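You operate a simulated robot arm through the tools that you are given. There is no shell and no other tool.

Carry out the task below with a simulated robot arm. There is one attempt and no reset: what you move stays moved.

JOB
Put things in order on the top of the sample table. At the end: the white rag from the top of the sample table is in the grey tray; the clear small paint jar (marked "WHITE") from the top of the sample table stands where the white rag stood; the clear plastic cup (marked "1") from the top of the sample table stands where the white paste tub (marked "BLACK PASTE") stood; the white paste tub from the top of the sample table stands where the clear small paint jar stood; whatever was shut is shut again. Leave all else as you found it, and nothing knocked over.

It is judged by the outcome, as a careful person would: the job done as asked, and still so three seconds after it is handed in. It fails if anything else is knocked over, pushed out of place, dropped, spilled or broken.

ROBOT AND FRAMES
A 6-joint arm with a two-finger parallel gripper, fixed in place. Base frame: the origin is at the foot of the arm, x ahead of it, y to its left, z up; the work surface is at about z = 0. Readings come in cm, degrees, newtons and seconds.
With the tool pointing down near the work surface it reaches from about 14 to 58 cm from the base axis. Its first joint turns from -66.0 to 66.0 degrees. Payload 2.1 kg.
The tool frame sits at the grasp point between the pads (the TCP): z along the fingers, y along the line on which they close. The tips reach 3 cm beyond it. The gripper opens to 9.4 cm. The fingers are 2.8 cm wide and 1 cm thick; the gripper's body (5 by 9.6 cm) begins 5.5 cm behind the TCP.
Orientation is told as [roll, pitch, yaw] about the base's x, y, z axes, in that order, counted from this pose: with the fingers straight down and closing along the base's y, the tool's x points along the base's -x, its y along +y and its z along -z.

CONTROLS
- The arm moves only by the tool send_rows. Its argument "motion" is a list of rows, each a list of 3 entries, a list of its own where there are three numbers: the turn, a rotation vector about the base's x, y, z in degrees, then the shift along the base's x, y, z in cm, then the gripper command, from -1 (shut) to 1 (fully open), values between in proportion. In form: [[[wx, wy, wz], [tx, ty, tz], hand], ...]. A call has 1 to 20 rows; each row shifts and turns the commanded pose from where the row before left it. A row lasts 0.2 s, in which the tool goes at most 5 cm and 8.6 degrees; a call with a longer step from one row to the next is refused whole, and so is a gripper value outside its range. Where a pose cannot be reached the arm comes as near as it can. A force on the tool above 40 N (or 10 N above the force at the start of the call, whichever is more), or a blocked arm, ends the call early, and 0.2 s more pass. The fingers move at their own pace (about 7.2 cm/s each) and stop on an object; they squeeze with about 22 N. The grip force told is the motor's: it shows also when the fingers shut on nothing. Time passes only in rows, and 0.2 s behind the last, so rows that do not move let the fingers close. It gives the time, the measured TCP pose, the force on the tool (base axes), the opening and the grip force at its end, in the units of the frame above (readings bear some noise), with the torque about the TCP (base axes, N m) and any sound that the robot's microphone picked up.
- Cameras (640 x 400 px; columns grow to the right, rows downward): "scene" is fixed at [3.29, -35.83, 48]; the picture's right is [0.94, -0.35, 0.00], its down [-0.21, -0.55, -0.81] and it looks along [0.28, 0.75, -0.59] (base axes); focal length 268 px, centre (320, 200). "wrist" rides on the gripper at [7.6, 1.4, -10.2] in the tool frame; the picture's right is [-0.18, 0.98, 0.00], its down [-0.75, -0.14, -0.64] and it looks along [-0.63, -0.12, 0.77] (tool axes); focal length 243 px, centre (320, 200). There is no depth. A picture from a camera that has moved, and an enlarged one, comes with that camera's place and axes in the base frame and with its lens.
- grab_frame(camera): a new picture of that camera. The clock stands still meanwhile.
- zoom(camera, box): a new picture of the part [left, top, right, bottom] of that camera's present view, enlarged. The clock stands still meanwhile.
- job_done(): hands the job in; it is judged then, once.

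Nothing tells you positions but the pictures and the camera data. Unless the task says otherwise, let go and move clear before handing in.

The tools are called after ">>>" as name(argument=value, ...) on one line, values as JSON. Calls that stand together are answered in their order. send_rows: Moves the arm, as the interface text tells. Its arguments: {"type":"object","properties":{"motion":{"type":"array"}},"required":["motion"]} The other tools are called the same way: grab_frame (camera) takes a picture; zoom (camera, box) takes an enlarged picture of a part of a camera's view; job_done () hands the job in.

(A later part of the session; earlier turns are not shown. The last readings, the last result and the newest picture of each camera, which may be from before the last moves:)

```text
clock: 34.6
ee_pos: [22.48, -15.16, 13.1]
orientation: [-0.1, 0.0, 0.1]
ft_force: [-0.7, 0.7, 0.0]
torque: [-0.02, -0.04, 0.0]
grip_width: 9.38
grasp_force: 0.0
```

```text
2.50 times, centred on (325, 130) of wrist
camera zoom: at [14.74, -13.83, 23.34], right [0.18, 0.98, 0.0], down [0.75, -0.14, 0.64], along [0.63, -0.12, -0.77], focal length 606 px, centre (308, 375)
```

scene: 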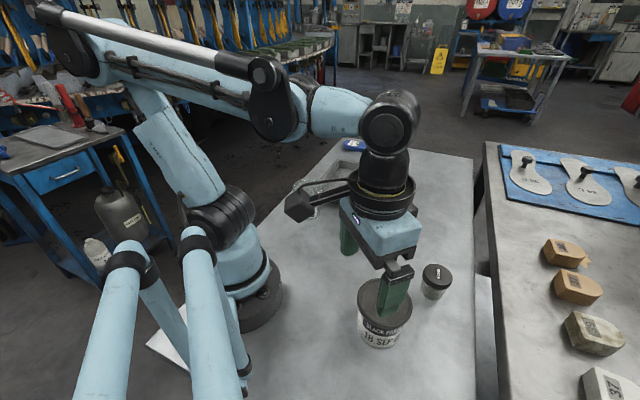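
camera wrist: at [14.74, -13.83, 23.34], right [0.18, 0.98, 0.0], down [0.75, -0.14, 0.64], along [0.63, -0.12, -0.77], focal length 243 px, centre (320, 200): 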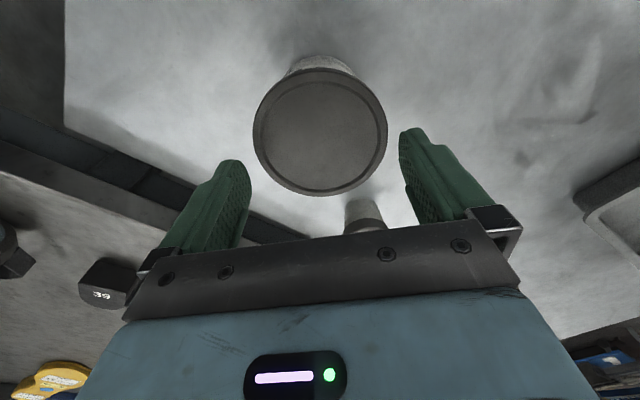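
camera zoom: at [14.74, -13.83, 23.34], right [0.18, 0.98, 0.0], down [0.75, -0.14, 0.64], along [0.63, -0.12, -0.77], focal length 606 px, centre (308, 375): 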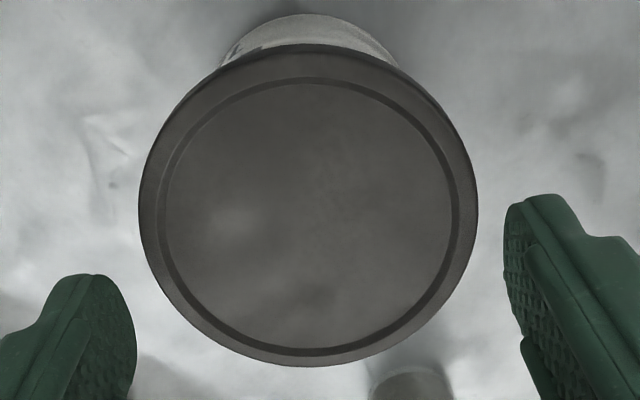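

TCP and lid centre agree within about a millimetre sideways. I drop the tips to just above lid height and look again.

>>> send_rows(motion=[[[0, 0, 0], [0, 0, -0.8], 1], [[0, 0, 0], [0, 0, -0.6], 1], [[0, 0, 0], [0, 0, 0], 1], [[0, 0, 0], [0, 0, 0], 1]])

>>> zoom(camera="wrist", box=[230, 70, 420, 210])

>>> zoom(camera="scene", box=[350, 250, 430, 320])

```text
clock: 35.6
ee_pos: [22.4, -15.2, 11.5]
orientation: [0.0, 0.0, 0.0]
ft_force: [0.3, 1.1, 0.4]
torque: [-0.01, 0.0, 0.01]
grip_width: 9.4
grasp_force: 0.0
```

```text
2.86 times, centred on (325, 140) of wrist
camera zoom: at [14.77, -13.82, 21.91], right [0.18, 0.98, 0.0], down [0.75, -0.14, 0.64], along [0.63, -0.12, -0.77], focal length 693 px, centre (306, 371)
```

zoom: 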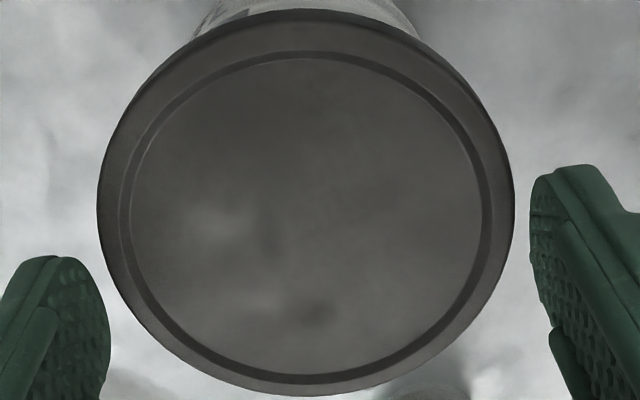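

```text
5.71 times, centred on (390, 285) of scene
camera zoom: at [3.29, -35.83, 48.0], right [0.94, -0.35, 0.0], down [-0.21, -0.55, -0.81], along [0.28, 0.75, -0.59], focal length 1534 px, centre (-80, -286)
```

zoom: 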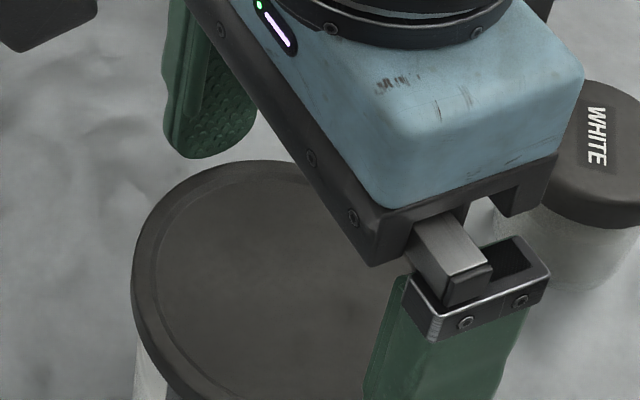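

The lid is centred between the fingers with a small gap on both sides. I descend in small steps, watching the force.

>>> send_rows(motion=[[[0, 0, 0], [0, 0, -0.25], 1], [[0, 0, 0], [0, 0, -0.25], 1], [[0, 0, 0], [0, 0, -0.2], 1], [[0, 0, 0], [0, 0, 0], 1]])

>>> zoom(camera="wrist", box=[230, 70, 420, 210])

>>> zoom(camera="scene", box=[350, 250, 430, 320])

```text
clock: 36.6
ee_pos: [22.44, -15.22, 10.79]
orientation: [-0.1, 0.0, 0.1]
ft_force: [-0.5, 1.8, 0.7]
torque: [0.05, 0.02, 0.01]
grip_width: 9.41
grasp_force: 0.0
```

```text
2.86 times, centred on (325, 140) of wrist
camera zoom: at [14.79, -13.89, 21.17], right [0.18, 0.98, 0.0], down [0.75, -0.14, 0.64], along [0.63, -0.12, -0.77], focal length 693 px, centre (306, 371)
```

zoom: 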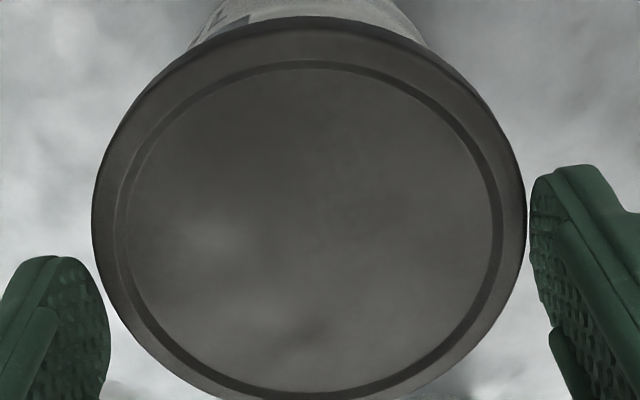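

```text
5.71 times, centred on (390, 285) of scene
camera zoom: at [3.29, -35.83, 48.0], right [0.94, -0.35, 0.0], down [-0.21, -0.55, -0.81], along [0.28, 0.75, -0.59], focal length 1534 px, centre (-80, -286)
```

zoom: 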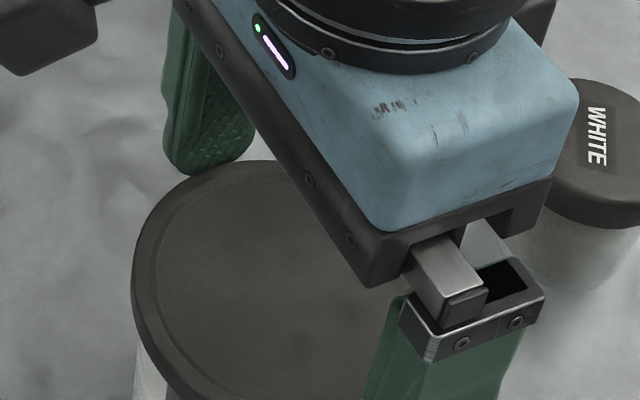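

The gaps read roughly 1 mm each side, with the lid a hair towards +y. I nudge 0.04 cm and continue down slowly.

>>> send_rows(motion=[[[0, 0, 0], [0, 0.04, 0], 1], [[0, 0, 0], [0, 0, -0.2], 1], [[0, 0, 0], [0, 0, -0.2], 1], [[0, 0, 0], [0, 0, 0], 1]])

>>> zoom(camera="wrist", box=[230, 70, 420, 210])

>>> zoom(camera="scene", box=[350, 250, 430, 320])

```text
clock: 37.6
ee_pos: [22.47, -15.31, 10.27]
orientation: [0.1, 0.0, 0.0]
ft_force: [-0.4, 0.4, -0.1]
torque: [0.04, 0.01, 0.03]
grip_width: 9.39
grasp_force: 0.0
```

```text
2.86 times, centred on (325, 140) of wrist
camera zoom: at [14.81, -13.88, 20.66], right [0.18, 0.98, 0.0], down [0.75, -0.14, 0.64], along [0.63, -0.12, -0.77], focal length 693 px, centre (306, 371)
```

zoom: 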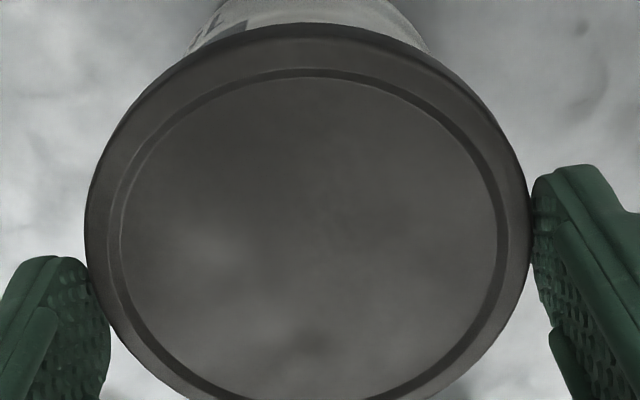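

```text
5.71 times, centred on (390, 285) of scene
camera zoom: at [3.29, -35.83, 48.0], right [0.94, -0.35, 0.0], down [-0.21, -0.55, -0.81], along [0.28, 0.75, -0.59], focal length 1534 px, centre (-80, -286)
```

zoom: 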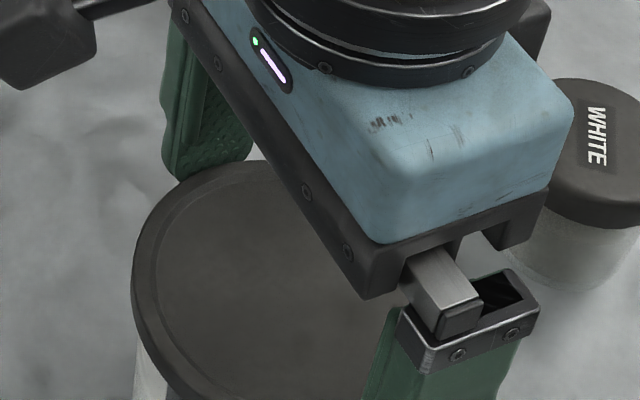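

No contact force although the tips are now past the lid's top edge. I continue down alongside it.

>>> send_rows(motion=[[[0, 0, 0], [0, 0, -0.25], 1], [[0, 0, 0], [0, 0, -0.25], 1], [[0, 0, 0], [0, 0, 0], 1]])

>>> zoom(camera="wrist", box=[230, 70, 420, 210])

```text
clock: 38.4
ee_pos: [22.42, -15.24, 9.87]
orientation: [0.0, 0.1, -0.1]
ft_force: [0.3, 0.8, -0.2]
torque: [0.01, 0.01, 0.0]
grip_width: 9.4
grasp_force: 0.0
```

```text
2.86 times, centred on (325, 140) of wrist
camera zoom: at [14.83, -13.82, 20.2], right [0.18, 0.98, 0.0], down [0.75, -0.14, 0.64], along [0.63, -0.12, -0.77], focal length 693 px, centre (306, 371)
```

zoom: 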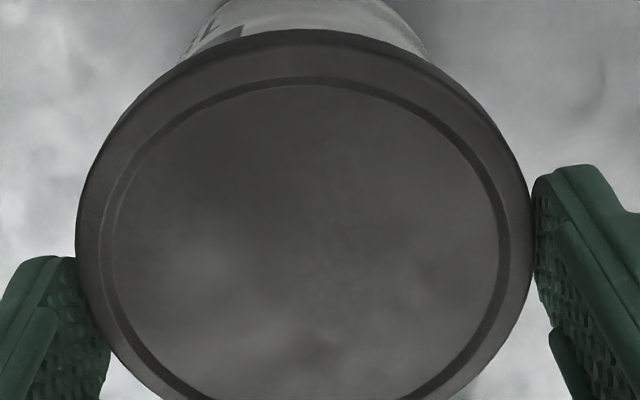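

>>> send_rows(motion=[[[0, 0, 0], [0, 0, -0.25], 1], [[0, 0, 0], [0, 0, -0.25], 1], [[0, 0, 0], [0, 0, -0.25], 1], [[0, 0, 0], [0, 0, 0], 1]])

>>> zoom(camera="wrist", box=[220, 70, 430, 230])

>>> zoom(camera="scene", box=[350, 250, 440, 350])

```text
clock: 39.4
ee_pos: [22.37, -15.31, 9.16]
orientation: [0.0, 0.1, 0.0]
ft_force: [0.3, 0.2, -0.5]
torque: [-0.02, -0.03, 0.0]
grip_width: 9.39
grasp_force: 0.0
```

```text
2.50 times, centred on (325, 150) of wrist
camera zoom: at [14.8, -13.85, 19.42], right [0.18, 0.98, 0.0], down [0.75, -0.14, 0.64], along [0.63, -0.12, -0.77], focal length 606 px, centre (308, 325)
```

zoom: 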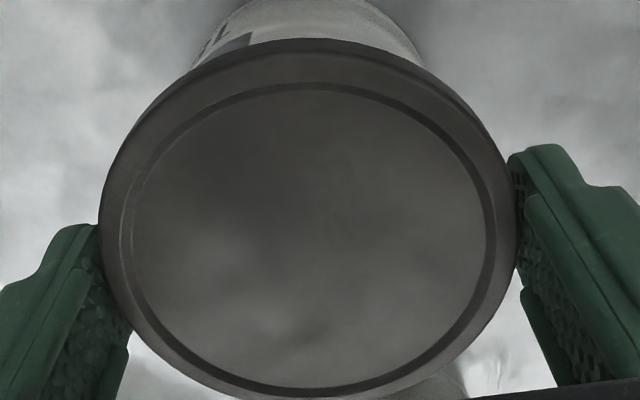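

```text
4.00 times, centred on (395, 300) of scene
camera zoom: at [3.29, -35.83, 48.0], right [0.94, -0.35, 0.0], down [-0.21, -0.55, -0.81], along [0.28, 0.75, -0.59], focal length 1074 px, centre (20, -200)
```

zoom: 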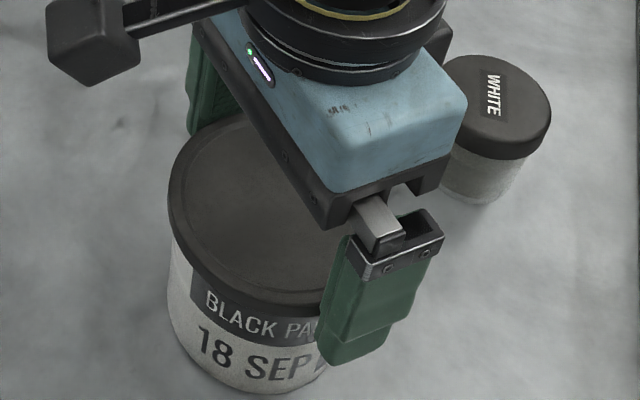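

The fingers now straddle the lid cleanly. I go down to about z = 7.4 and close.

>>> send_rows(motion=[[[0, 0, 0], [0, 0, -0.3], 1], [[0, 0, 0], [0, 0, -0.4], 1], [[0, 0, 0], [0, 0, -0.4], 1], [[0, 0, 0], [0, 0, -0.4], 1], [[0, 0, 0], [0, 0, -0.2], 1], [[0, 0, 0], [0, 0, 0], 1], [[0, 0, 0], [0, 0, 0], 0.8], [[0, 0, 0], [0, 0, 0], 0.5], [[0, 0, 0], [0, 0, 0], -1], [[0, 0, 0], [0, 0, 0], -1]])

>>> zoom(camera="wrist", box=[200, 60, 440, 240])

>>> zoom(camera="scene", box=[340, 240, 440, 350])

```text
clock: 41.6
ee_pos: [22.23, -15.28, 7.55]
orientation: [0.0, 0.0, 0.0]
ft_force: [0.0, -1.3, -0.8]
torque: [-0.03, -0.01, -0.02]
grip_width: 9.15
grasp_force: 22.4
```

```text
2.22 times, centred on (320, 150) of wrist
camera zoom: at [14.68, -13.85, 17.76], right [0.18, 0.98, 0.0], down [0.75, -0.14, 0.64], along [0.63, -0.12, -0.77], focal length 539 px, centre (320, 311)
```

zoom: 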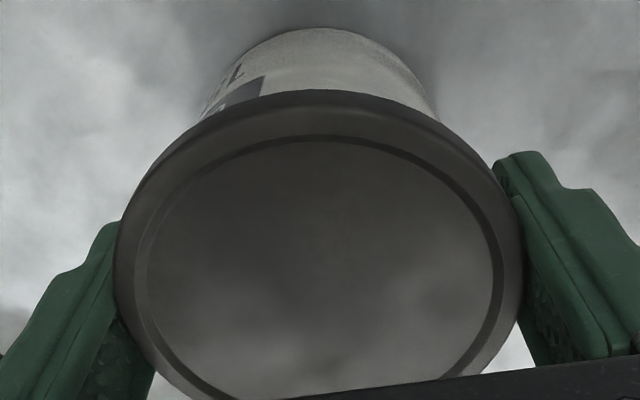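

```text
3.64 times, centred on (390, 295) of scene
camera zoom: at [3.29, -35.84, 48.0], right [0.94, -0.35, 0.0], down [-0.21, -0.55, -0.81], along [0.28, 0.75, -0.59], focal length 976 px, centre (66, -146)
```

zoom: 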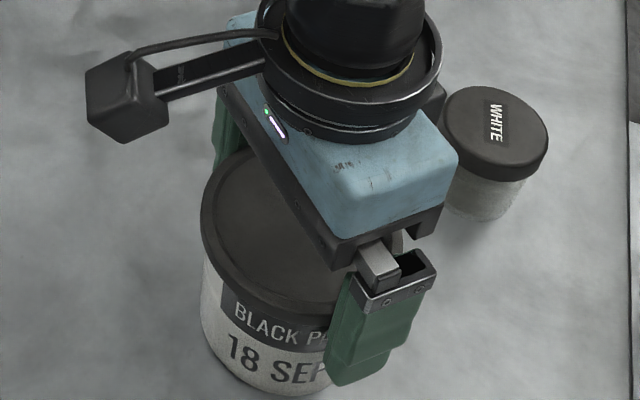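

The lid is gripped at 9.15 cm. I lift a little, slowly, and check that the whole tub comes up.

>>> send_rows(motion=[[[0, 0, 0], [0, 0, 0.2], -1], [[0, 0, 0], [0, 0, 0.3], -1], [[0, 0, 0], [0, 0, 0.5], -1], [[0, 0, 0], [0, 0, 0.5], -1], [[0, 0, 0], [0, 0, 0], -1]])

>>> zoom(camera="scene", box=[340, 240, 440, 350])

>>> zoom(camera="wrist", box=[200, 60, 440, 240])

```text
clock: 42.8
ee_pos: [22.38, -15.18, 9.15]
orientation: [0.0, 0.0, -0.1]
ft_force: [-0.5, 0.1, -5.4]
torque: [-0.01, 0.03, -0.04]
grip_width: 9.14
grasp_force: 21.7
```

```text
3.64 times, centred on (390, 295) of scene
camera zoom: at [3.29, -35.84, 48.0], right [0.94, -0.35, 0.0], down [-0.21, -0.55, -0.81], along [0.28, 0.75, -0.59], focal length 976 px, centre (66, -146)
```

zoom: 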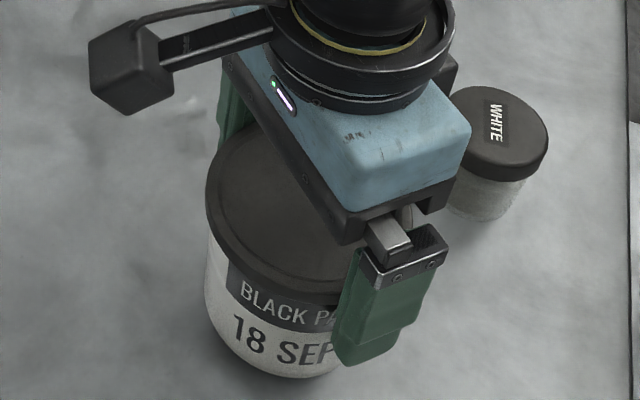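

```text
2.22 times, centred on (320, 150) of wrist
camera zoom: at [14.78, -13.85, 19.4], right [0.18, 0.98, 0.0], down [0.75, -0.14, 0.64], along [0.63, -0.12, -0.77], focal length 539 px, centre (320, 311)
```

zoom: 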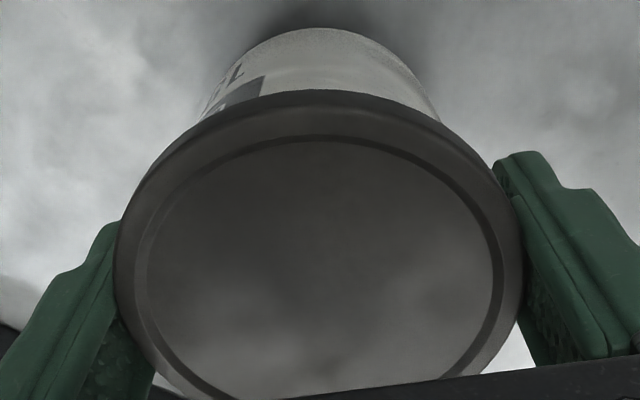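

The whole tub comes up (about 5.4 N). I raise it well above the jar and carry it smoothly to the jar's old spot at (50.3, 4.6).

>>> send_rows(motion=[[[0, 0, 0], [0, 0, 1.0], -1], [[0, 0, 0], [0, 0, 1.8], -1], [[0, 0, 0], [0, 0, 2.2], -1], [[0, 0, 0], [0, 0, 2.0], -1], [[0, 0, 0], [0.4, 0.3, 1.2], -1], [[0, 0, 0], [1.0, 0.7, 0.5], -1], [[0, 0, 0], [1.8, 1.3, 0], -1], [[0, 0, 0], [2.3, 1.6, 0], -1], [[0, 0, 0], [2.5, 1.8, 0], -1], [[0, 0, 0], [2.5, 1.8, 0], -1], [[0, 0, 0], [2.5, 1.8, 0], -1], [[0, 0, 0], [2.5, 1.8, 0], -1], [[0, 0, 0], [2.5, 1.8, 0], -1], [[0, 0, 0], [2.5, 1.8, 0], -1], [[0, 0, 0], [2.4, 1.7, 0], -1], [[0, 0, 0], [2.1, 1.5, 0], -1], [[0, 0, 0], [1.6, 1.1, 0], -1], [[0, 0, 0], [0.9, 0.6, 0], -1], [[0, 0, 0], [0.4, 0.2, 0], -1], [[0, 0, 0], [0, 0, 0], -1]])

>>> grab_frame(camera="scene")

>>> grab_frame(camera="wrist")

```text
clock: 47.0
ee_pos: [50.38, 4.61, 17.6]
orientation: [-0.1, 0.0, 0.0]
ft_force: [1.0, 0.4, -4.6]
torque: [-0.03, 0.0, 0.01]
grip_width: 9.14
grasp_force: 22.5
```

```text
taken
```

scene: 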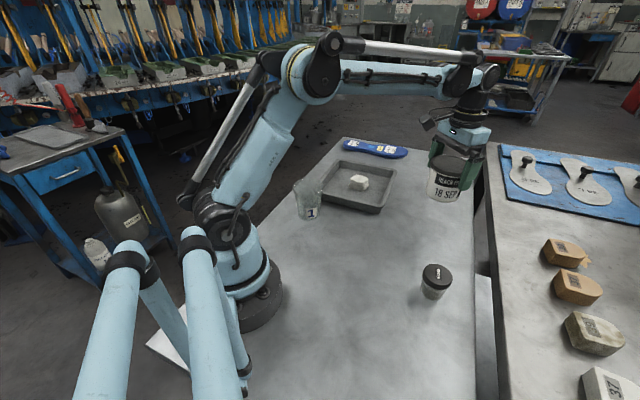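

```text
taken
camera wrist: at [42.75, 5.96, 27.9], right [0.18, 0.98, 0.0], down [0.75, -0.14, 0.64], along [0.63, -0.12, -0.77], focal length 243 px, centre (320, 200)
```

wrist: 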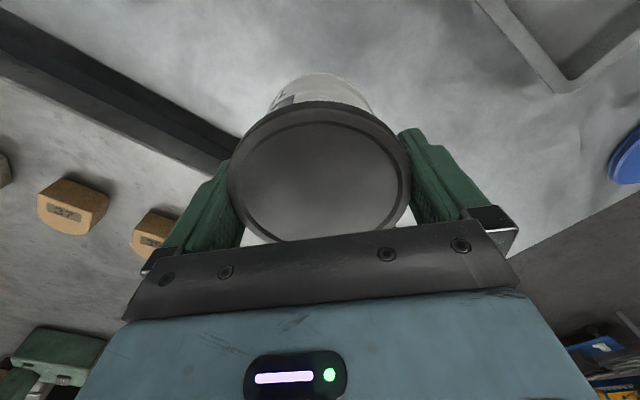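

The tub hangs over the jar's old spot. I lower it, slowing near the table.

>>> send_rows(motion=[[[0, 0, 0], [-0.05, 0, -0.8], -1], [[0, 0, 0], [0, 0, -1.5], -1], [[0, 0, 0], [0, 0, -2.0], -1], [[0, 0, 0], [0, 0, -2.0], -1], [[0, 0, 0], [0, 0, -1.5], -1], [[0, 0, 0], [0, 0, -1.0], -1], [[0, 0, 0], [0, 0, -0.5], -1], [[0, 0, 0], [0, 0, 0], -1]])

>>> zoom(camera="scene", box=[380, 130, 510, 240])

```text
clock: 48.8
ee_pos: [50.31, 4.62, 8.32]
orientation: [0.0, -0.1, 0.0]
ft_force: [0.1, 1.0, -5.3]
torque: [0.0, 0.01, -0.03]
grip_width: 9.15
grasp_force: 22.5
```

```text
3.64 times, centred on (445, 185) of scene
camera zoom: at [3.29, -35.83, 48.0], right [0.94, -0.35, 0.0], down [-0.21, -0.55, -0.81], along [0.28, 0.75, -0.59], focal length 976 px, centre (-134, 254)
```

zoom: 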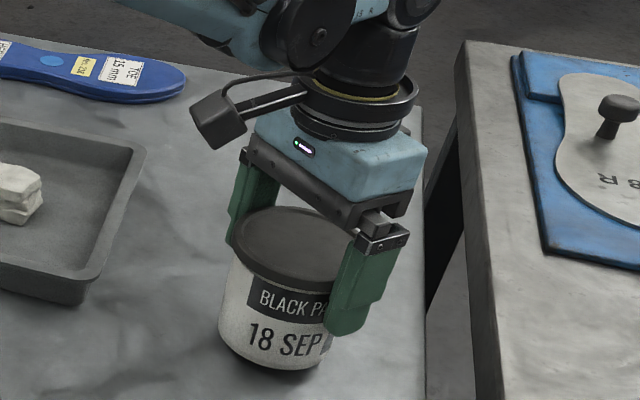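

>>> send_rows(motion=[[[0, 0, 0], [0, 0, -0.3], -1], [[0, 0, 0], [0, 0, -0.2], -1], [[0, 0, 0], [0, 0, 0], -1]])

```text
clock: 49.6
ee_pos: [50.42, 4.62, 7.79]
orientation: [-0.1, 0.1, 0.0]
ft_force: [-0.9, 0.0, -4.4]
torque: [0.0, 0.01, 0.01]
grip_width: 9.16
grasp_force: 21.8
```

>>> send_rows(motion=[[[0, 0, 0], [0, 0, -0.12], -1], [[0, 0, 0], [0, 0, 0], -1]])

```text
clock: 50.2
ee_pos: [50.34, 4.56, 7.75]
orientation: [0.0, 0.0, 0.0]
ft_force: [0.0, -1.0, -5.8]
torque: [-0.02, 0.01, 0.0]
grip_width: 9.13
grasp_force: 22.8
```

>>> send_rows(motion=[[[0, 0, 0], [0, 0, -0.12], -1], [[0, 0, 0], [0, 0, 0], -1]])

```text
clock: 50.8
ee_pos: [50.37, 4.59, 7.54]
orientation: [0.0, -0.1, 0.0]
ft_force: [-0.3, 0.6, -4.7]
torque: [0.02, -0.03, 0.0]
grip_width: 9.19
grasp_force: 22.1
```

>>> send_rows(motion=[[[0, 0, 0], [0, 0, -0.1], -1], [[0, 0, 0], [0, 0, 0], -1]])

```text
clock: 51.4
ee_pos: [50.35, 4.67, 7.47]
orientation: [0.0, 0.0, 0.1]
ft_force: [0.4, 0.1, -4.6]
torque: [-0.02, 0.01, -0.01]
grip_width: 9.15
grasp_force: 21.9
```

>>> send_rows(motion=[[[0, 0, 0], [0, 0, -0.08], -1], [[0, 0, 0], [0, 0, 0], -1]])

>>> zoom(camera="scene", box=[400, 160, 490, 240])

```text
clock: 52.0
ee_pos: [50.34, 4.75, 7.46]
orientation: [0.0, 0.1, 0.1]
ft_force: [-0.8, 4.0, 13.2]
torque: [-0.19, -0.02, -0.06]
grip_width: 9.14
grasp_force: 22.0
```

```text
5.00 times, centred on (445, 200) of scene
camera zoom: at [3.28, -35.83, 48.0], right [0.94, -0.35, 0.0], down [-0.21, -0.55, -0.81], along [0.28, 0.75, -0.59], focal length 1342 px, centre (-305, 200)
```

zoom: 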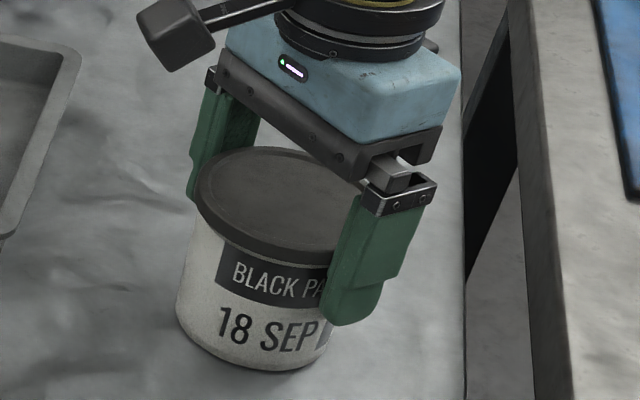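

It has met the table. I relax the press slightly, open fully, wait, then rise straight up slowly.

>>> send_rows(motion=[[[0, 0, 0], [0, 0, 0.05], -1], [[0, 0, 0], [0, 0, 0], 1], [[0, 0, 0], [0, 0, 0], 1], [[0, 0, 0], [0, 0, 0], 1], [[0, 0, 0], [0, 0, 0], 1]])

>>> zoom(camera="wrist", box=[200, 60, 440, 240])

```text
clock: 53.2
ee_pos: [50.3, 4.52, 7.42]
orientation: [0.1, 0.0, 0.0]
ft_force: [0.2, -0.4, 0.1]
torque: [-0.01, -0.01, -0.01]
grip_width: 9.41
grasp_force: 0.1
```

```text
2.22 times, centred on (320, 150) of wrist
camera zoom: at [42.63, 6.0, 17.82], right [0.18, 0.98, 0.0], down [0.75, -0.14, 0.64], along [0.63, -0.12, -0.77], focal length 539 px, centre (320, 311)
```

zoom: 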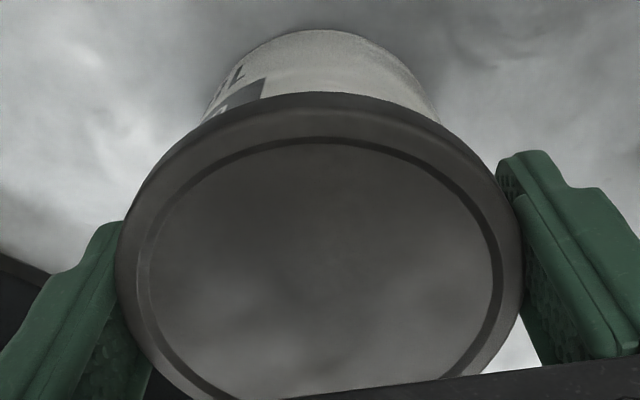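

>>> send_rows(motion=[[[0, 0, 0], [0, 0, 0.3], 1], [[0, 0, 0], [0, 0, 0.5], 1], [[0, 0, 0], [0, 0, 0.6], 1], [[0, 0, 0], [0, 0, 0.8], 1], [[0, 0, 0], [0, 0, 1.0], 1], [[0, 0, 0], [0, 0, 1.5], 1], [[0, 0, 0], [0, 0, 2.5], 1], [[0, 0, 0], [0, 0, 3.0], 1], [[0, 0, 0], [0, 0, 2.0], 1], [[0, 0, 0], [0, 0, 0], 1]])

>>> grab_frame(camera="scene")

>>> grab_frame(camera="wrist")

```text
clock: 55.4
ee_pos: [50.33, 4.5, 19.73]
orientation: [0.0, 0.0, 0.0]
ft_force: [0.1, -0.4, 0.2]
torque: [-0.03, -0.03, 0.0]
grip_width: 9.41
grasp_force: 0.0
```

```text
taken
```

scene: 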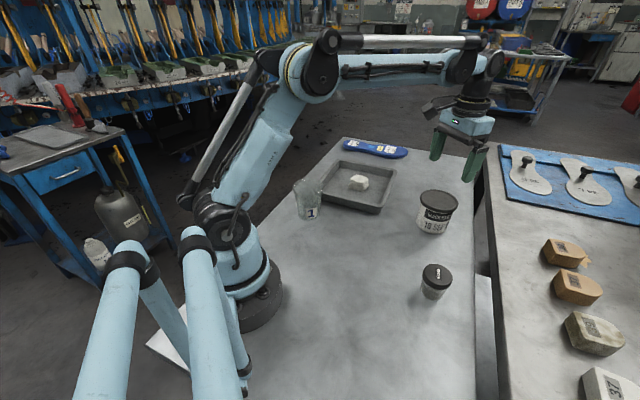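

```text
taken
camera wrist: at [42.64, 5.94, 30.09], right [0.18, 0.98, 0.0], down [0.75, -0.14, 0.64], along [0.63, -0.12, -0.77], focal length 243 px, centre (320, 200)
```

wrist: 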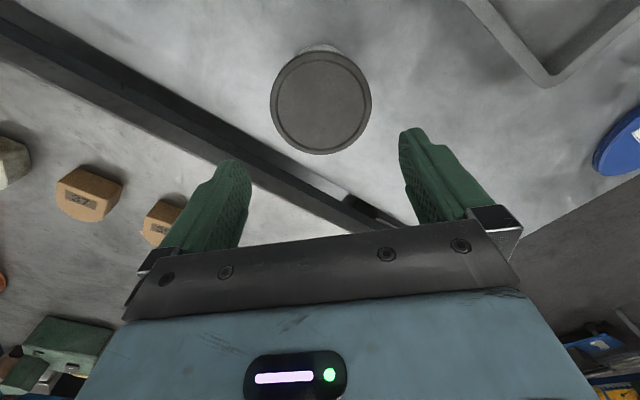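

The tub stands, shut, where the jar was. Now the cup: I move over to view it from above with the wrist camera.

>>> send_rows(motion=[[[0, 0, 0], [-1.5, 0.6, 0.3], 1], [[0, 0, 0], [-2.8, 1.2, 0.2], 1], [[0, 0, 0], [-3.2, 1.3, 0], 1], [[0, 0, 0], [-3.2, 1.3, 0], 1], [[0, 0, 0], [-3.2, 1.3, 0], 1], [[0, 0, 0], [-3.2, 1.3, 0], 1], [[0, 0, 0], [-3.2, 1.3, 0], 1], [[0, 0, 0], [-3.2, 1.3, 0], 1], [[0, 0, 0], [-3.2, 1.3, 0], 1], [[0, 0, 0], [-3.2, 1.3, 0], 1], [[0, 0, 0], [-3.0, 1.3, 0], 1], [[0, 0, 0], [-1.5, 0.9, 0], 1], [[0, 0, 0], [0, 0, 0], 1]])

>>> grab_frame(camera="wrist")

>>> grab_frame(camera="scene")

```text
clock: 58.2
ee_pos: [15.74, 19.01, 20.0]
orientation: [0.0, 0.0, 0.0]
ft_force: [0.8, 0.4, 0.5]
torque: [-0.01, 0.02, 0.01]
grip_width: 9.44
grasp_force: 0.1
```

```text
taken
camera wrist: at [8.03, 20.38, 30.48], right [0.18, 0.98, 0.0], down [0.75, -0.14, 0.64], along [0.63, -0.12, -0.77], focal length 243 px, centre (320, 200)
```

wrist: 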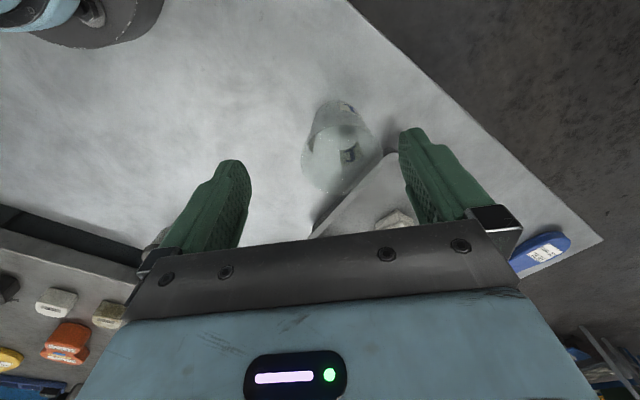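

```text
taken
```

scene: 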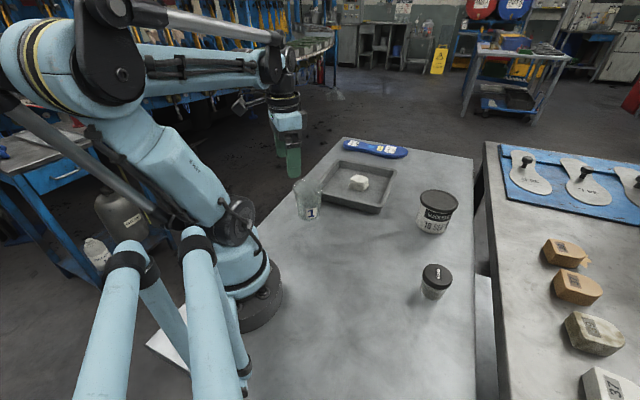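

>>> zoom(camera="wrist", box=[280, 85, 410, 205])

>>> zoom(camera="scene", box=[400, 170, 480, 310])

```text
3.33 times, centred on (345, 145) of wrist
camera zoom: at [8.03, 20.38, 30.48], right [0.18, 0.98, 0.0], down [0.75, -0.14, 0.64], along [0.63, -0.12, -0.77], focal length 809 px, centre (237, 383)
```

zoom: 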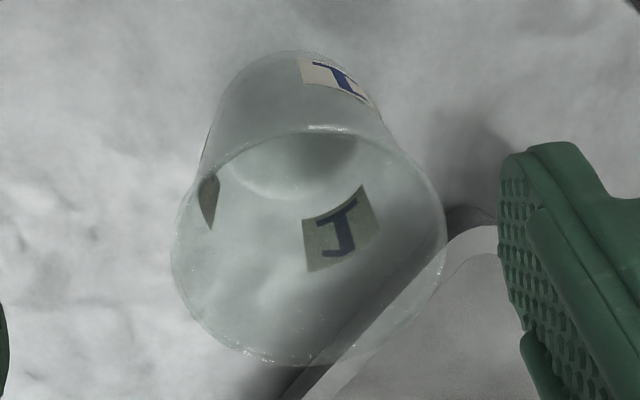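

```text
2.86 times, centred on (440, 240) of scene
camera zoom: at [3.29, -35.83, 48.0], right [0.94, -0.35, 0.0], down [-0.21, -0.55, -0.81], along [0.28, 0.75, -0.59], focal length 767 px, centre (-23, 86)
```

zoom: 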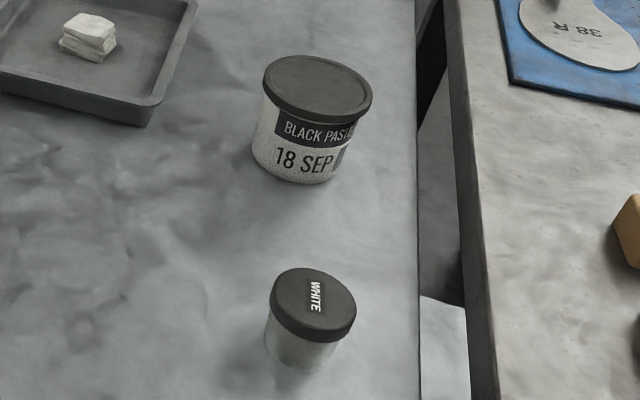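

The cup is empty and stands at about (20.9, 20.15), about 9 cm tall with an 8.2 cm rim. I move directly above it.

>>> send_rows(motion=[[[0, 0, 0], [1.2, 0.25, -0.8], 1], [[0, 0, 0], [1.6, 0.35, -1.6], 1], [[0, 0, 0], [1.4, 0.35, -1.8], 1], [[0, 0, 0], [0.9, 0.2, -1.2], 1], [[0, 0, 0], [0, 0, -0.4], 1], [[0, 0, 0], [0, 0, 0], 1]])

>>> grab_frame(camera="wrist")

>>> zoom(camera="scene", box=[250, 100, 380, 230])

```text
clock: 59.6
ee_pos: [20.99, 20.27, 14.37]
orientation: [0.0, -0.1, 0.0]
ft_force: [-0.2, -0.6, 0.2]
torque: [0.01, 0.0, -0.02]
grip_width: 9.4
grasp_force: 0.1
```

```text
taken
camera wrist: at [13.34, 21.65, 24.69], right [0.18, 0.98, 0.0], down [0.75, -0.14, 0.64], along [0.63, -0.12, -0.77], focal length 243 px, centre (320, 200)
```

wrist: 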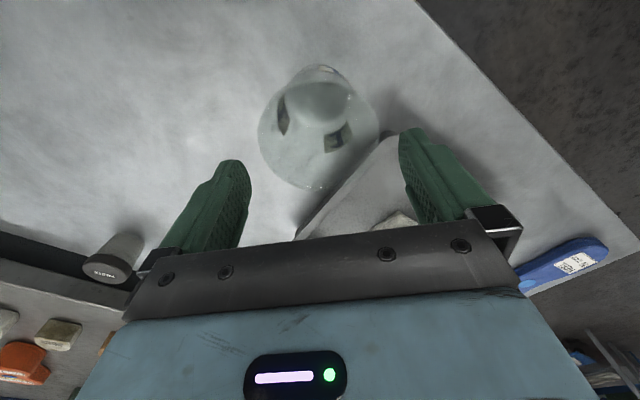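

```text
3.08 times, centred on (315, 165) of scene
camera zoom: at [3.29, -35.83, 48.0], right [0.94, -0.35, 0.0], down [-0.21, -0.55, -0.81], along [0.28, 0.75, -0.59], focal length 826 px, centre (335, 308)
```

zoom: 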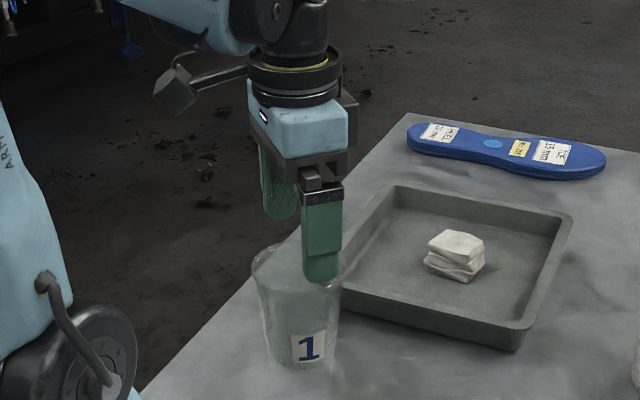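

The cup's rim is centred between the fingers with about 5 mm either side. I descend around it slowly.

>>> send_rows(motion=[[[0, 0, 0], [0, 0, -0.8], 1], [[0, 0, 0], [0, 0, -1.0], 1], [[0, 0, 0], [0, 0, -1.0], 1], [[0, 0, 0], [0, 0, -1.0], 1], [[0, 0, 0], [0, 0, -1.0], 1], [[0, 0, 0], [0, 0, -1.0], 1], [[0, 0, 0], [0, 0, -0.5], 1], [[0, 0, 0], [0, 0, 0], 1]])

>>> grab_frame(camera="wrist")

>>> zoom(camera="scene", box=[270, 130, 360, 230])

```text
clock: 61.4
ee_pos: [20.93, 20.21, 8.17]
orientation: [-0.1, 0.0, 0.0]
ft_force: [0.0, -0.1, 0.4]
torque: [0.02, -0.02, 0.05]
grip_width: 9.4
grasp_force: 0.1
```

```text
taken
camera wrist: at [13.29, 21.51, 18.46], right [0.18, 0.98, 0.0], down [0.75, -0.14, 0.64], along [0.63, -0.12, -0.77], focal length 243 px, centre (320, 200)
```

wrist: 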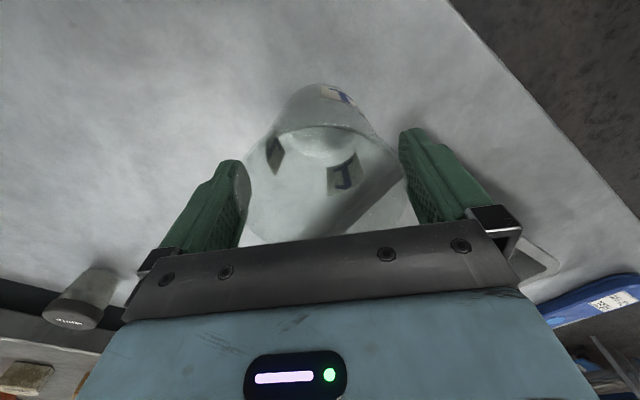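

```text
4.00 times, centred on (315, 180) of scene
camera zoom: at [3.29, -35.83, 48.0], right [0.94, -0.35, 0.0], down [-0.21, -0.55, -0.81], along [0.28, 0.75, -0.59], focal length 1074 px, centre (340, 280)
```

zoom: 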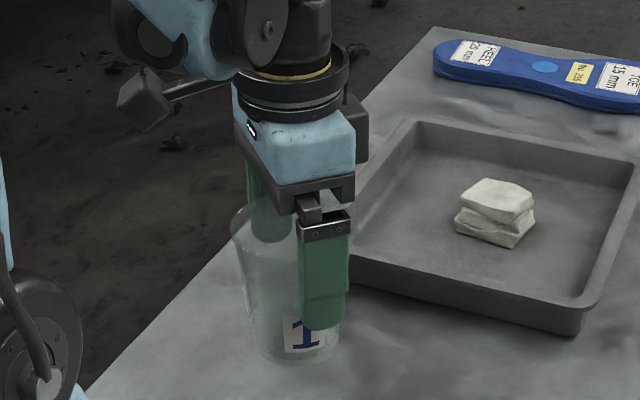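

>>> zoom(camera="wrist", box=[220, 70, 440, 250])

>>> zoom(camera="scene", box=[285, 165, 345, 225])

```text
2.22 times, centred on (330, 160) of wrist
camera zoom: at [13.29, 21.51, 18.46], right [0.18, 0.98, 0.0], down [0.75, -0.14, 0.64], along [0.63, -0.12, -0.77], focal length 539 px, centre (298, 289)
```

zoom: 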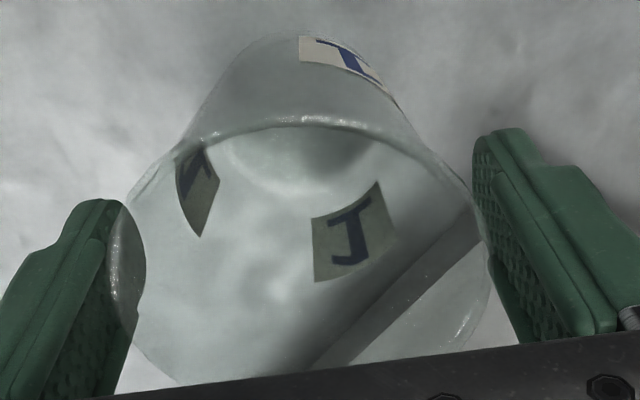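

```text
6.67 times, centred on (315, 195) of scene
camera zoom: at [3.29, -35.83, 48.0], right [0.94, -0.35, 0.0], down [-0.21, -0.55, -0.81], along [0.28, 0.75, -0.59], focal length 1790 px, centre (353, 233)
```

zoom: 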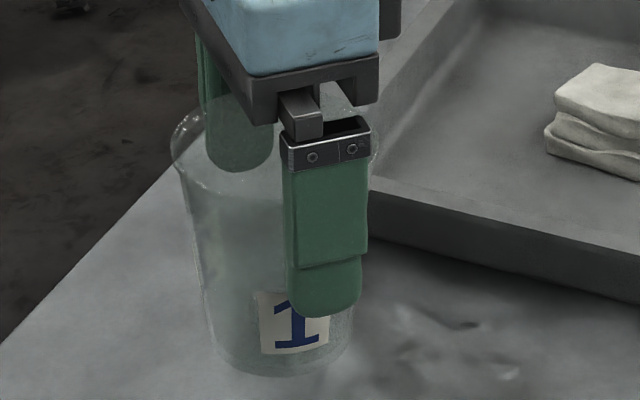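

The TCP is well over the cup's axis. I close gradually, watching the grip force.

>>> send_rows(motion=[[[0, 0, 0], [0, 0, 0], 0.9], [[0, 0, 0], [0, 0, 0], 0.82], [[0, 0, 0], [0, 0, 0], 0.74], [[0, 0, 0], [0, 0, 0], 0.7], [[0, 0, 0], [0, 0, 0], 0.7]])

```text
clock: 62.6
ee_pos: [20.83, 19.97, 8.12]
orientation: [-0.1, 0.0, 0.0]
ft_force: [0.5, -0.9, 0.3]
torque: [-0.02, 0.0, 0.03]
grip_width: 8.08
grasp_force: 1.1
```

>>> send_rows(motion=[[[0, 0, 0], [0, 0, 0], 0.66], [[0, 0, 0], [0, 0, 0], 0.62], [[0, 0, 0], [0, 0, 0], 0.62]])

>>> zoom(camera="wrist", box=[220, 70, 440, 250])

```text
clock: 63.4
ee_pos: [21.01, 20.19, 8.06]
orientation: [-0.1, 0.0, 0.1]
ft_force: [-0.1, 0.1, 0.5]
torque: [0.03, 0.03, -0.01]
grip_width: 7.97
grasp_force: 13.9
```

```text
2.22 times, centred on (330, 160) of wrist
camera zoom: at [13.29, 21.51, 18.47], right [0.18, 0.98, 0.0], down [0.75, -0.14, 0.64], along [0.63, -0.12, -0.77], focal length 539 px, centre (298, 289)
```

zoom: 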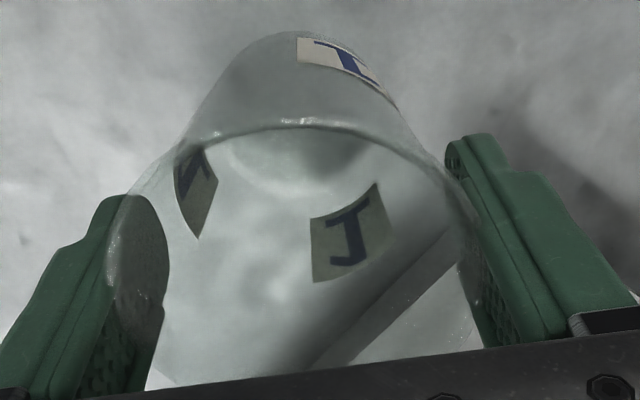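

The cup is held at 7.97 cm with 14 N, a moderate squeeze. I lift a centimetre and check.

>>> send_rows(motion=[[[0, 0, 0], [0, 0, 0.2], 0.6], [[0, 0, 0], [0, 0, 0.4], 0.6], [[0, 0, 0], [0, 0, 0.6], 0.6], [[0, 0, 0], [0, 0, 0], 0.6]])

>>> zoom(camera="scene", box=[270, 130, 360, 230])

>>> zoom(camera="wrist", box=[220, 70, 440, 250])

```text
clock: 64.4
ee_pos: [20.86, 19.98, 9.37]
orientation: [0.0, 0.0, 0.0]
ft_force: [0.9, 0.0, 0.3]
torque: [0.01, -0.04, -0.01]
grip_width: 7.97
grasp_force: 14.0
```

```text
4.00 times, centred on (315, 180) of scene
camera zoom: at [3.29, -35.83, 48.0], right [0.94, -0.35, 0.0], down [-0.21, -0.55, -0.81], along [0.28, 0.75, -0.59], focal length 1074 px, centre (340, 280)
```

zoom: 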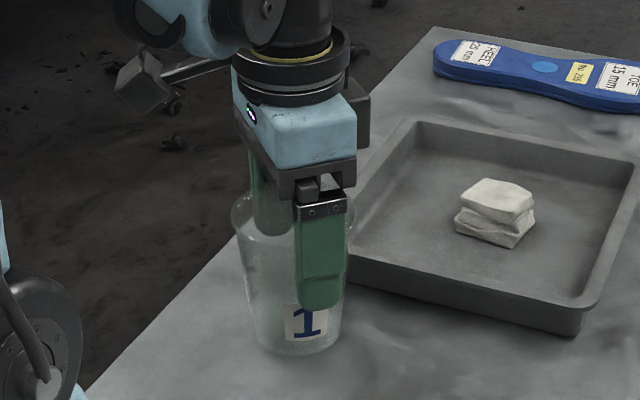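

```text
2.22 times, centred on (330, 160) of wrist
camera zoom: at [13.29, 21.35, 19.6], right [0.18, 0.98, 0.0], down [0.75, -0.14, 0.64], along [0.63, -0.12, -0.77], focal length 539 px, centre (298, 289)
```

zoom: 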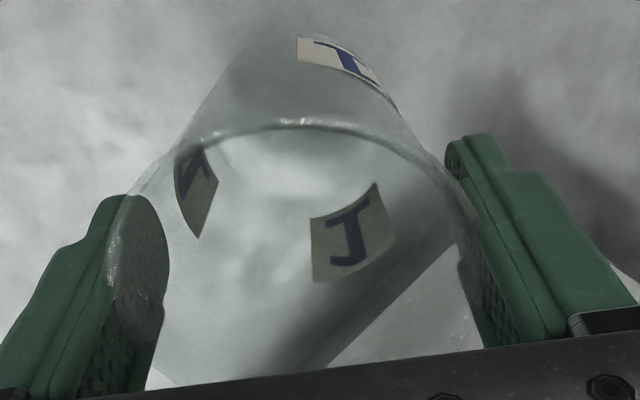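

The cup rides steadily. I raise it and swing it round in front of the base towards the tub's old spot at (22.3, -15.25).

>>> send_rows(motion=[[[0, 0, 0], [0, 0, 0.8], 0.6], [[0, 0, 0], [0, 0, 1.5], 0.6], [[0, 0, 0], [0, 0, 1.5], 0.6], [[0, 0, 0], [0.3, -0.5, 0.8], 0.6], [[0, 0, 0], [0.7, -1.1, 0.2], 0.6], [[0, 0, 0], [1.0, -1.5, 0], 0.6], [[0, 0, 0], [1.2, -1.9, 0], 0.6], [[0, 0, 0], [1.4, -2.1, 0], 0.6], [[0, 0, 0], [1.0, -2.2, 0], 0.6], [[0, 0, 0], [0.8, -2.3, 0], 0.6], [[0, 0, 0], [0.5, -2.3, 0], 0.6], [[0, 0, 0], [0.2, -2.3, 0], 0.6], [[0, 0, 0], [0, -2.3, 0], 0.6], [[0, 0, 0], [0, -2.0, 0], 0.6], [[0, 0, 0], [0, -1.4, 0], 0.6], [[0, 0, 0], [0, -0.7, 0], 0.6], [[0, 0, 0], [0, 0, 0], 0.6]])

>>> grab_frame(camera="scene")

>>> grab_frame(camera="wrist")

```text
clock: 68.0
ee_pos: [28.24, -2.42, 14.1]
orientation: [0.0, 0.0, 0.0]
ft_force: [0.3, -0.4, 0.4]
torque: [0.02, 0.0, 0.01]
grip_width: 7.92
grasp_force: 14.0
```

```text
taken
```

scene: 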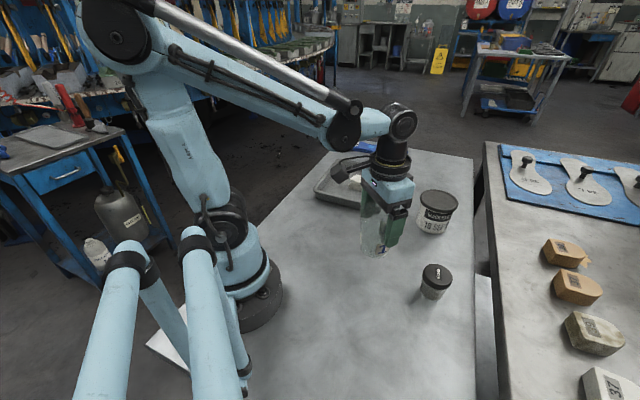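

```text
taken
camera wrist: at [20.54, -0.92, 24.42], right [0.18, 0.98, 0.0], down [0.75, -0.14, 0.64], along [0.63, -0.12, -0.77], focal length 243 px, centre (320, 200)
```

wrist: 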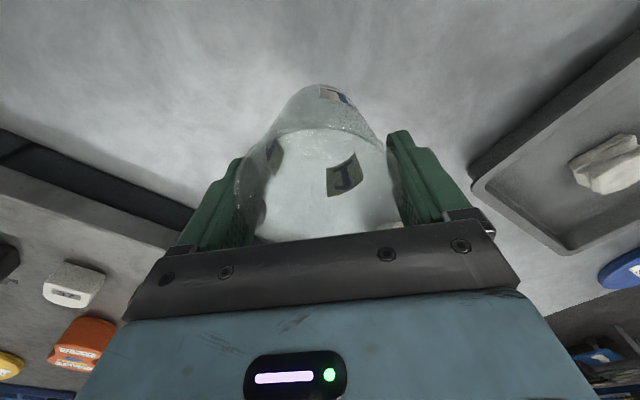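

>>> send_rows(motion=[[[0, 0, 0], [-0.3, -0.8, 0], 0.6], [[0, 0, 0], [-0.8, -1.7, 0], 0.6], [[0, 0, 0], [-1.0, -2.1, 0], 0.6], [[0, 0, 0], [-1.0, -2.2, 0], 0.6], [[0, 0, 0], [-1.0, -2.2, 0], 0.6], [[0, 0, 0], [-0.8, -1.8, 0], 0.6], [[0, 0, 0], [-0.6, -1.2, 0], 0.6], [[0, 0, 0], [-0.3, -0.75, 0], 0.6], [[0, 0, 0], [0, 0, -0.8], 0.6], [[0, 0, 0], [0, 0, -1.4], 0.6], [[0, 0, 0], [0, 0, -1.4], 0.6], [[0, 0, 0], [0, 0, -0.9], 0.6], [[0, 0, 0], [0, 0, -0.4], 0.6], [[0, 0, 0], [0, 0, 0], 0.6]])

>>> zoom(camera="scene", box=[320, 220, 460, 360])

>>> grab_frame(camera="wrist")

```text
clock: 71.0
ee_pos: [22.42, -15.32, 9.18]
orientation: [0.0, 0.1, 0.0]
ft_force: [-0.5, 0.0, -1.0]
torque: [0.0, -0.02, 0.01]
grip_width: 7.94
grasp_force: 13.9
```

```text
2.86 times, centred on (390, 290) of scene
camera zoom: at [3.29, -35.83, 48.0], right [0.94, -0.35, 0.0], down [-0.21, -0.55, -0.81], along [0.28, 0.75, -0.59], focal length 767 px, centre (120, -57)
```

zoom: 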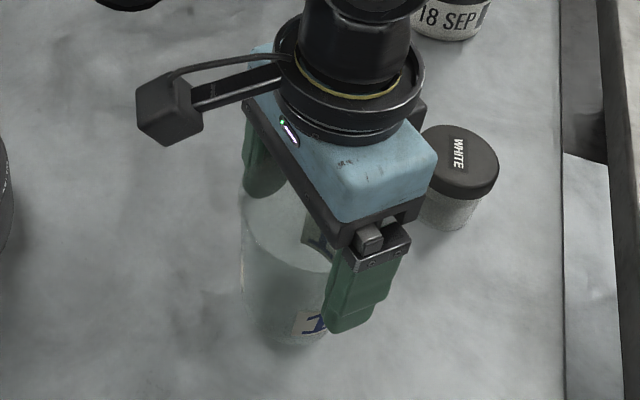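

```text
taken
camera wrist: at [14.67, -13.84, 19.52], right [0.18, 0.98, 0.0], down [0.75, -0.14, 0.64], along [0.63, -0.12, -0.77], focal length 243 px, centre (320, 200)
```

wrist: 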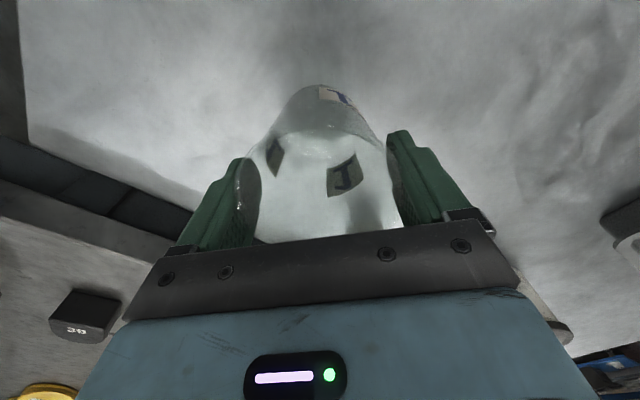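

The cup hangs about 1 cm over the tub's old spot. I lower in small steps until contact.

>>> send_rows(motion=[[[0, 0, 0], [0, 0, -0.4], 0.6], [[0, 0, 0], [0, 0, -0.3], 0.6], [[0, 0, 0], [0, 0, 0], 0.6]])

```text
clock: 71.8
ee_pos: [22.3, -15.18, 8.57]
orientation: [0.0, 0.1, 0.0]
ft_force: [0.8, 0.3, 0.0]
torque: [0.0, 0.03, -0.01]
grip_width: 7.95
grasp_force: 13.7
```

>>> send_rows(motion=[[[0, 0, 0], [0, 0, -0.2], 0.6], [[0, 0, 0], [0, 0, -0.1], 0.6], [[0, 0, 0], [0, 0, 0], 0.6]])

```text
clock: 72.6
ee_pos: [22.25, -15.37, 8.22]
orientation: [0.1, 0.0, 0.0]
ft_force: [0.3, 0.0, -0.6]
torque: [-0.01, 0.03, -0.01]
grip_width: 7.95
grasp_force: 13.9
```

>>> send_rows(motion=[[[0, 0, 0], [0, 0, -0.1], 0.6], [[0, 0, 0], [0, 0, 0], 0.6]])

```text
clock: 73.2
ee_pos: [22.27, -15.36, 8.06]
orientation: [0.0, 0.1, 0.0]
ft_force: [-0.9, -0.1, 12.4]
torque: [0.0, 0.04, 0.01]
grip_width: 7.94
grasp_force: 14.0
```

Contact with the table is felt. I ease off slightly and open gradually.

>>> send_rows(motion=[[[0, 0, 0], [0, 0, 0.06], 0.62], [[0, 0, 0], [0, 0, 0], 0.68], [[0, 0, 0], [0, 0, 0], 0.74], [[0, 0, 0], [0, 0, 0], 0.82], [[0, 0, 0], [0, 0, 0], 0.92], [[0, 0, 0], [0, 0, 0], 1], [[0, 0, 0], [0, 0, 0], 1]])

>>> zoom(camera="wrist", box=[220, 70, 440, 250])

>>> zoom(camera="scene", box=[320, 220, 460, 360])

```text
clock: 74.8
ee_pos: [22.35, -15.41, 8.07]
orientation: [0.0, 0.0, 0.0]
ft_force: [-0.6, 0.6, 1.3]
torque: [-0.02, 0.0, -0.01]
grip_width: 9.4
grasp_force: 0.0
```

```text
2.22 times, centred on (330, 160) of wrist
camera zoom: at [14.66, -13.91, 18.43], right [0.18, 0.98, 0.0], down [0.75, -0.14, 0.64], along [0.63, -0.12, -0.77], focal length 539 px, centre (298, 289)
```

zoom: 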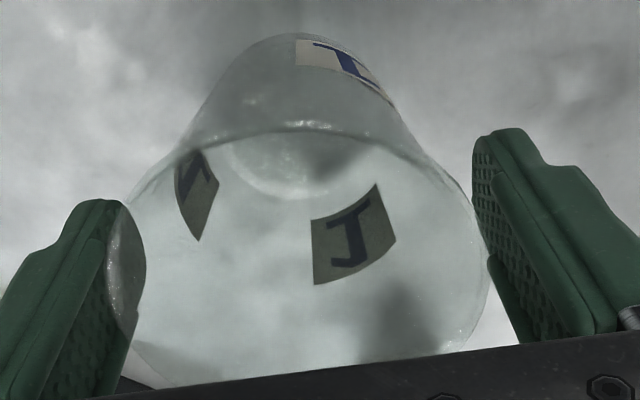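

```text
2.86 times, centred on (390, 290) of scene
camera zoom: at [3.29, -35.83, 48.0], right [0.94, -0.35, 0.0], down [-0.21, -0.55, -0.81], along [0.28, 0.75, -0.59], focal length 767 px, centre (120, -57)
```

zoom: 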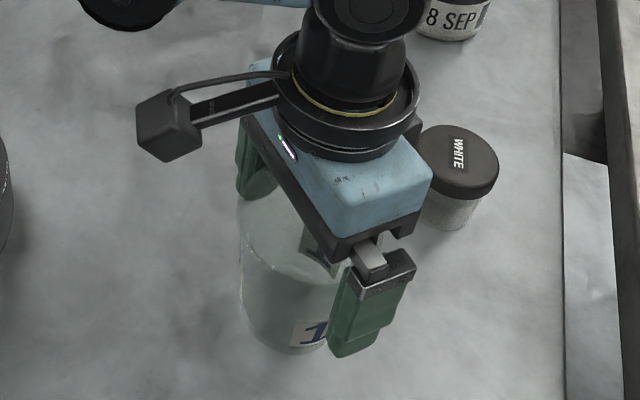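

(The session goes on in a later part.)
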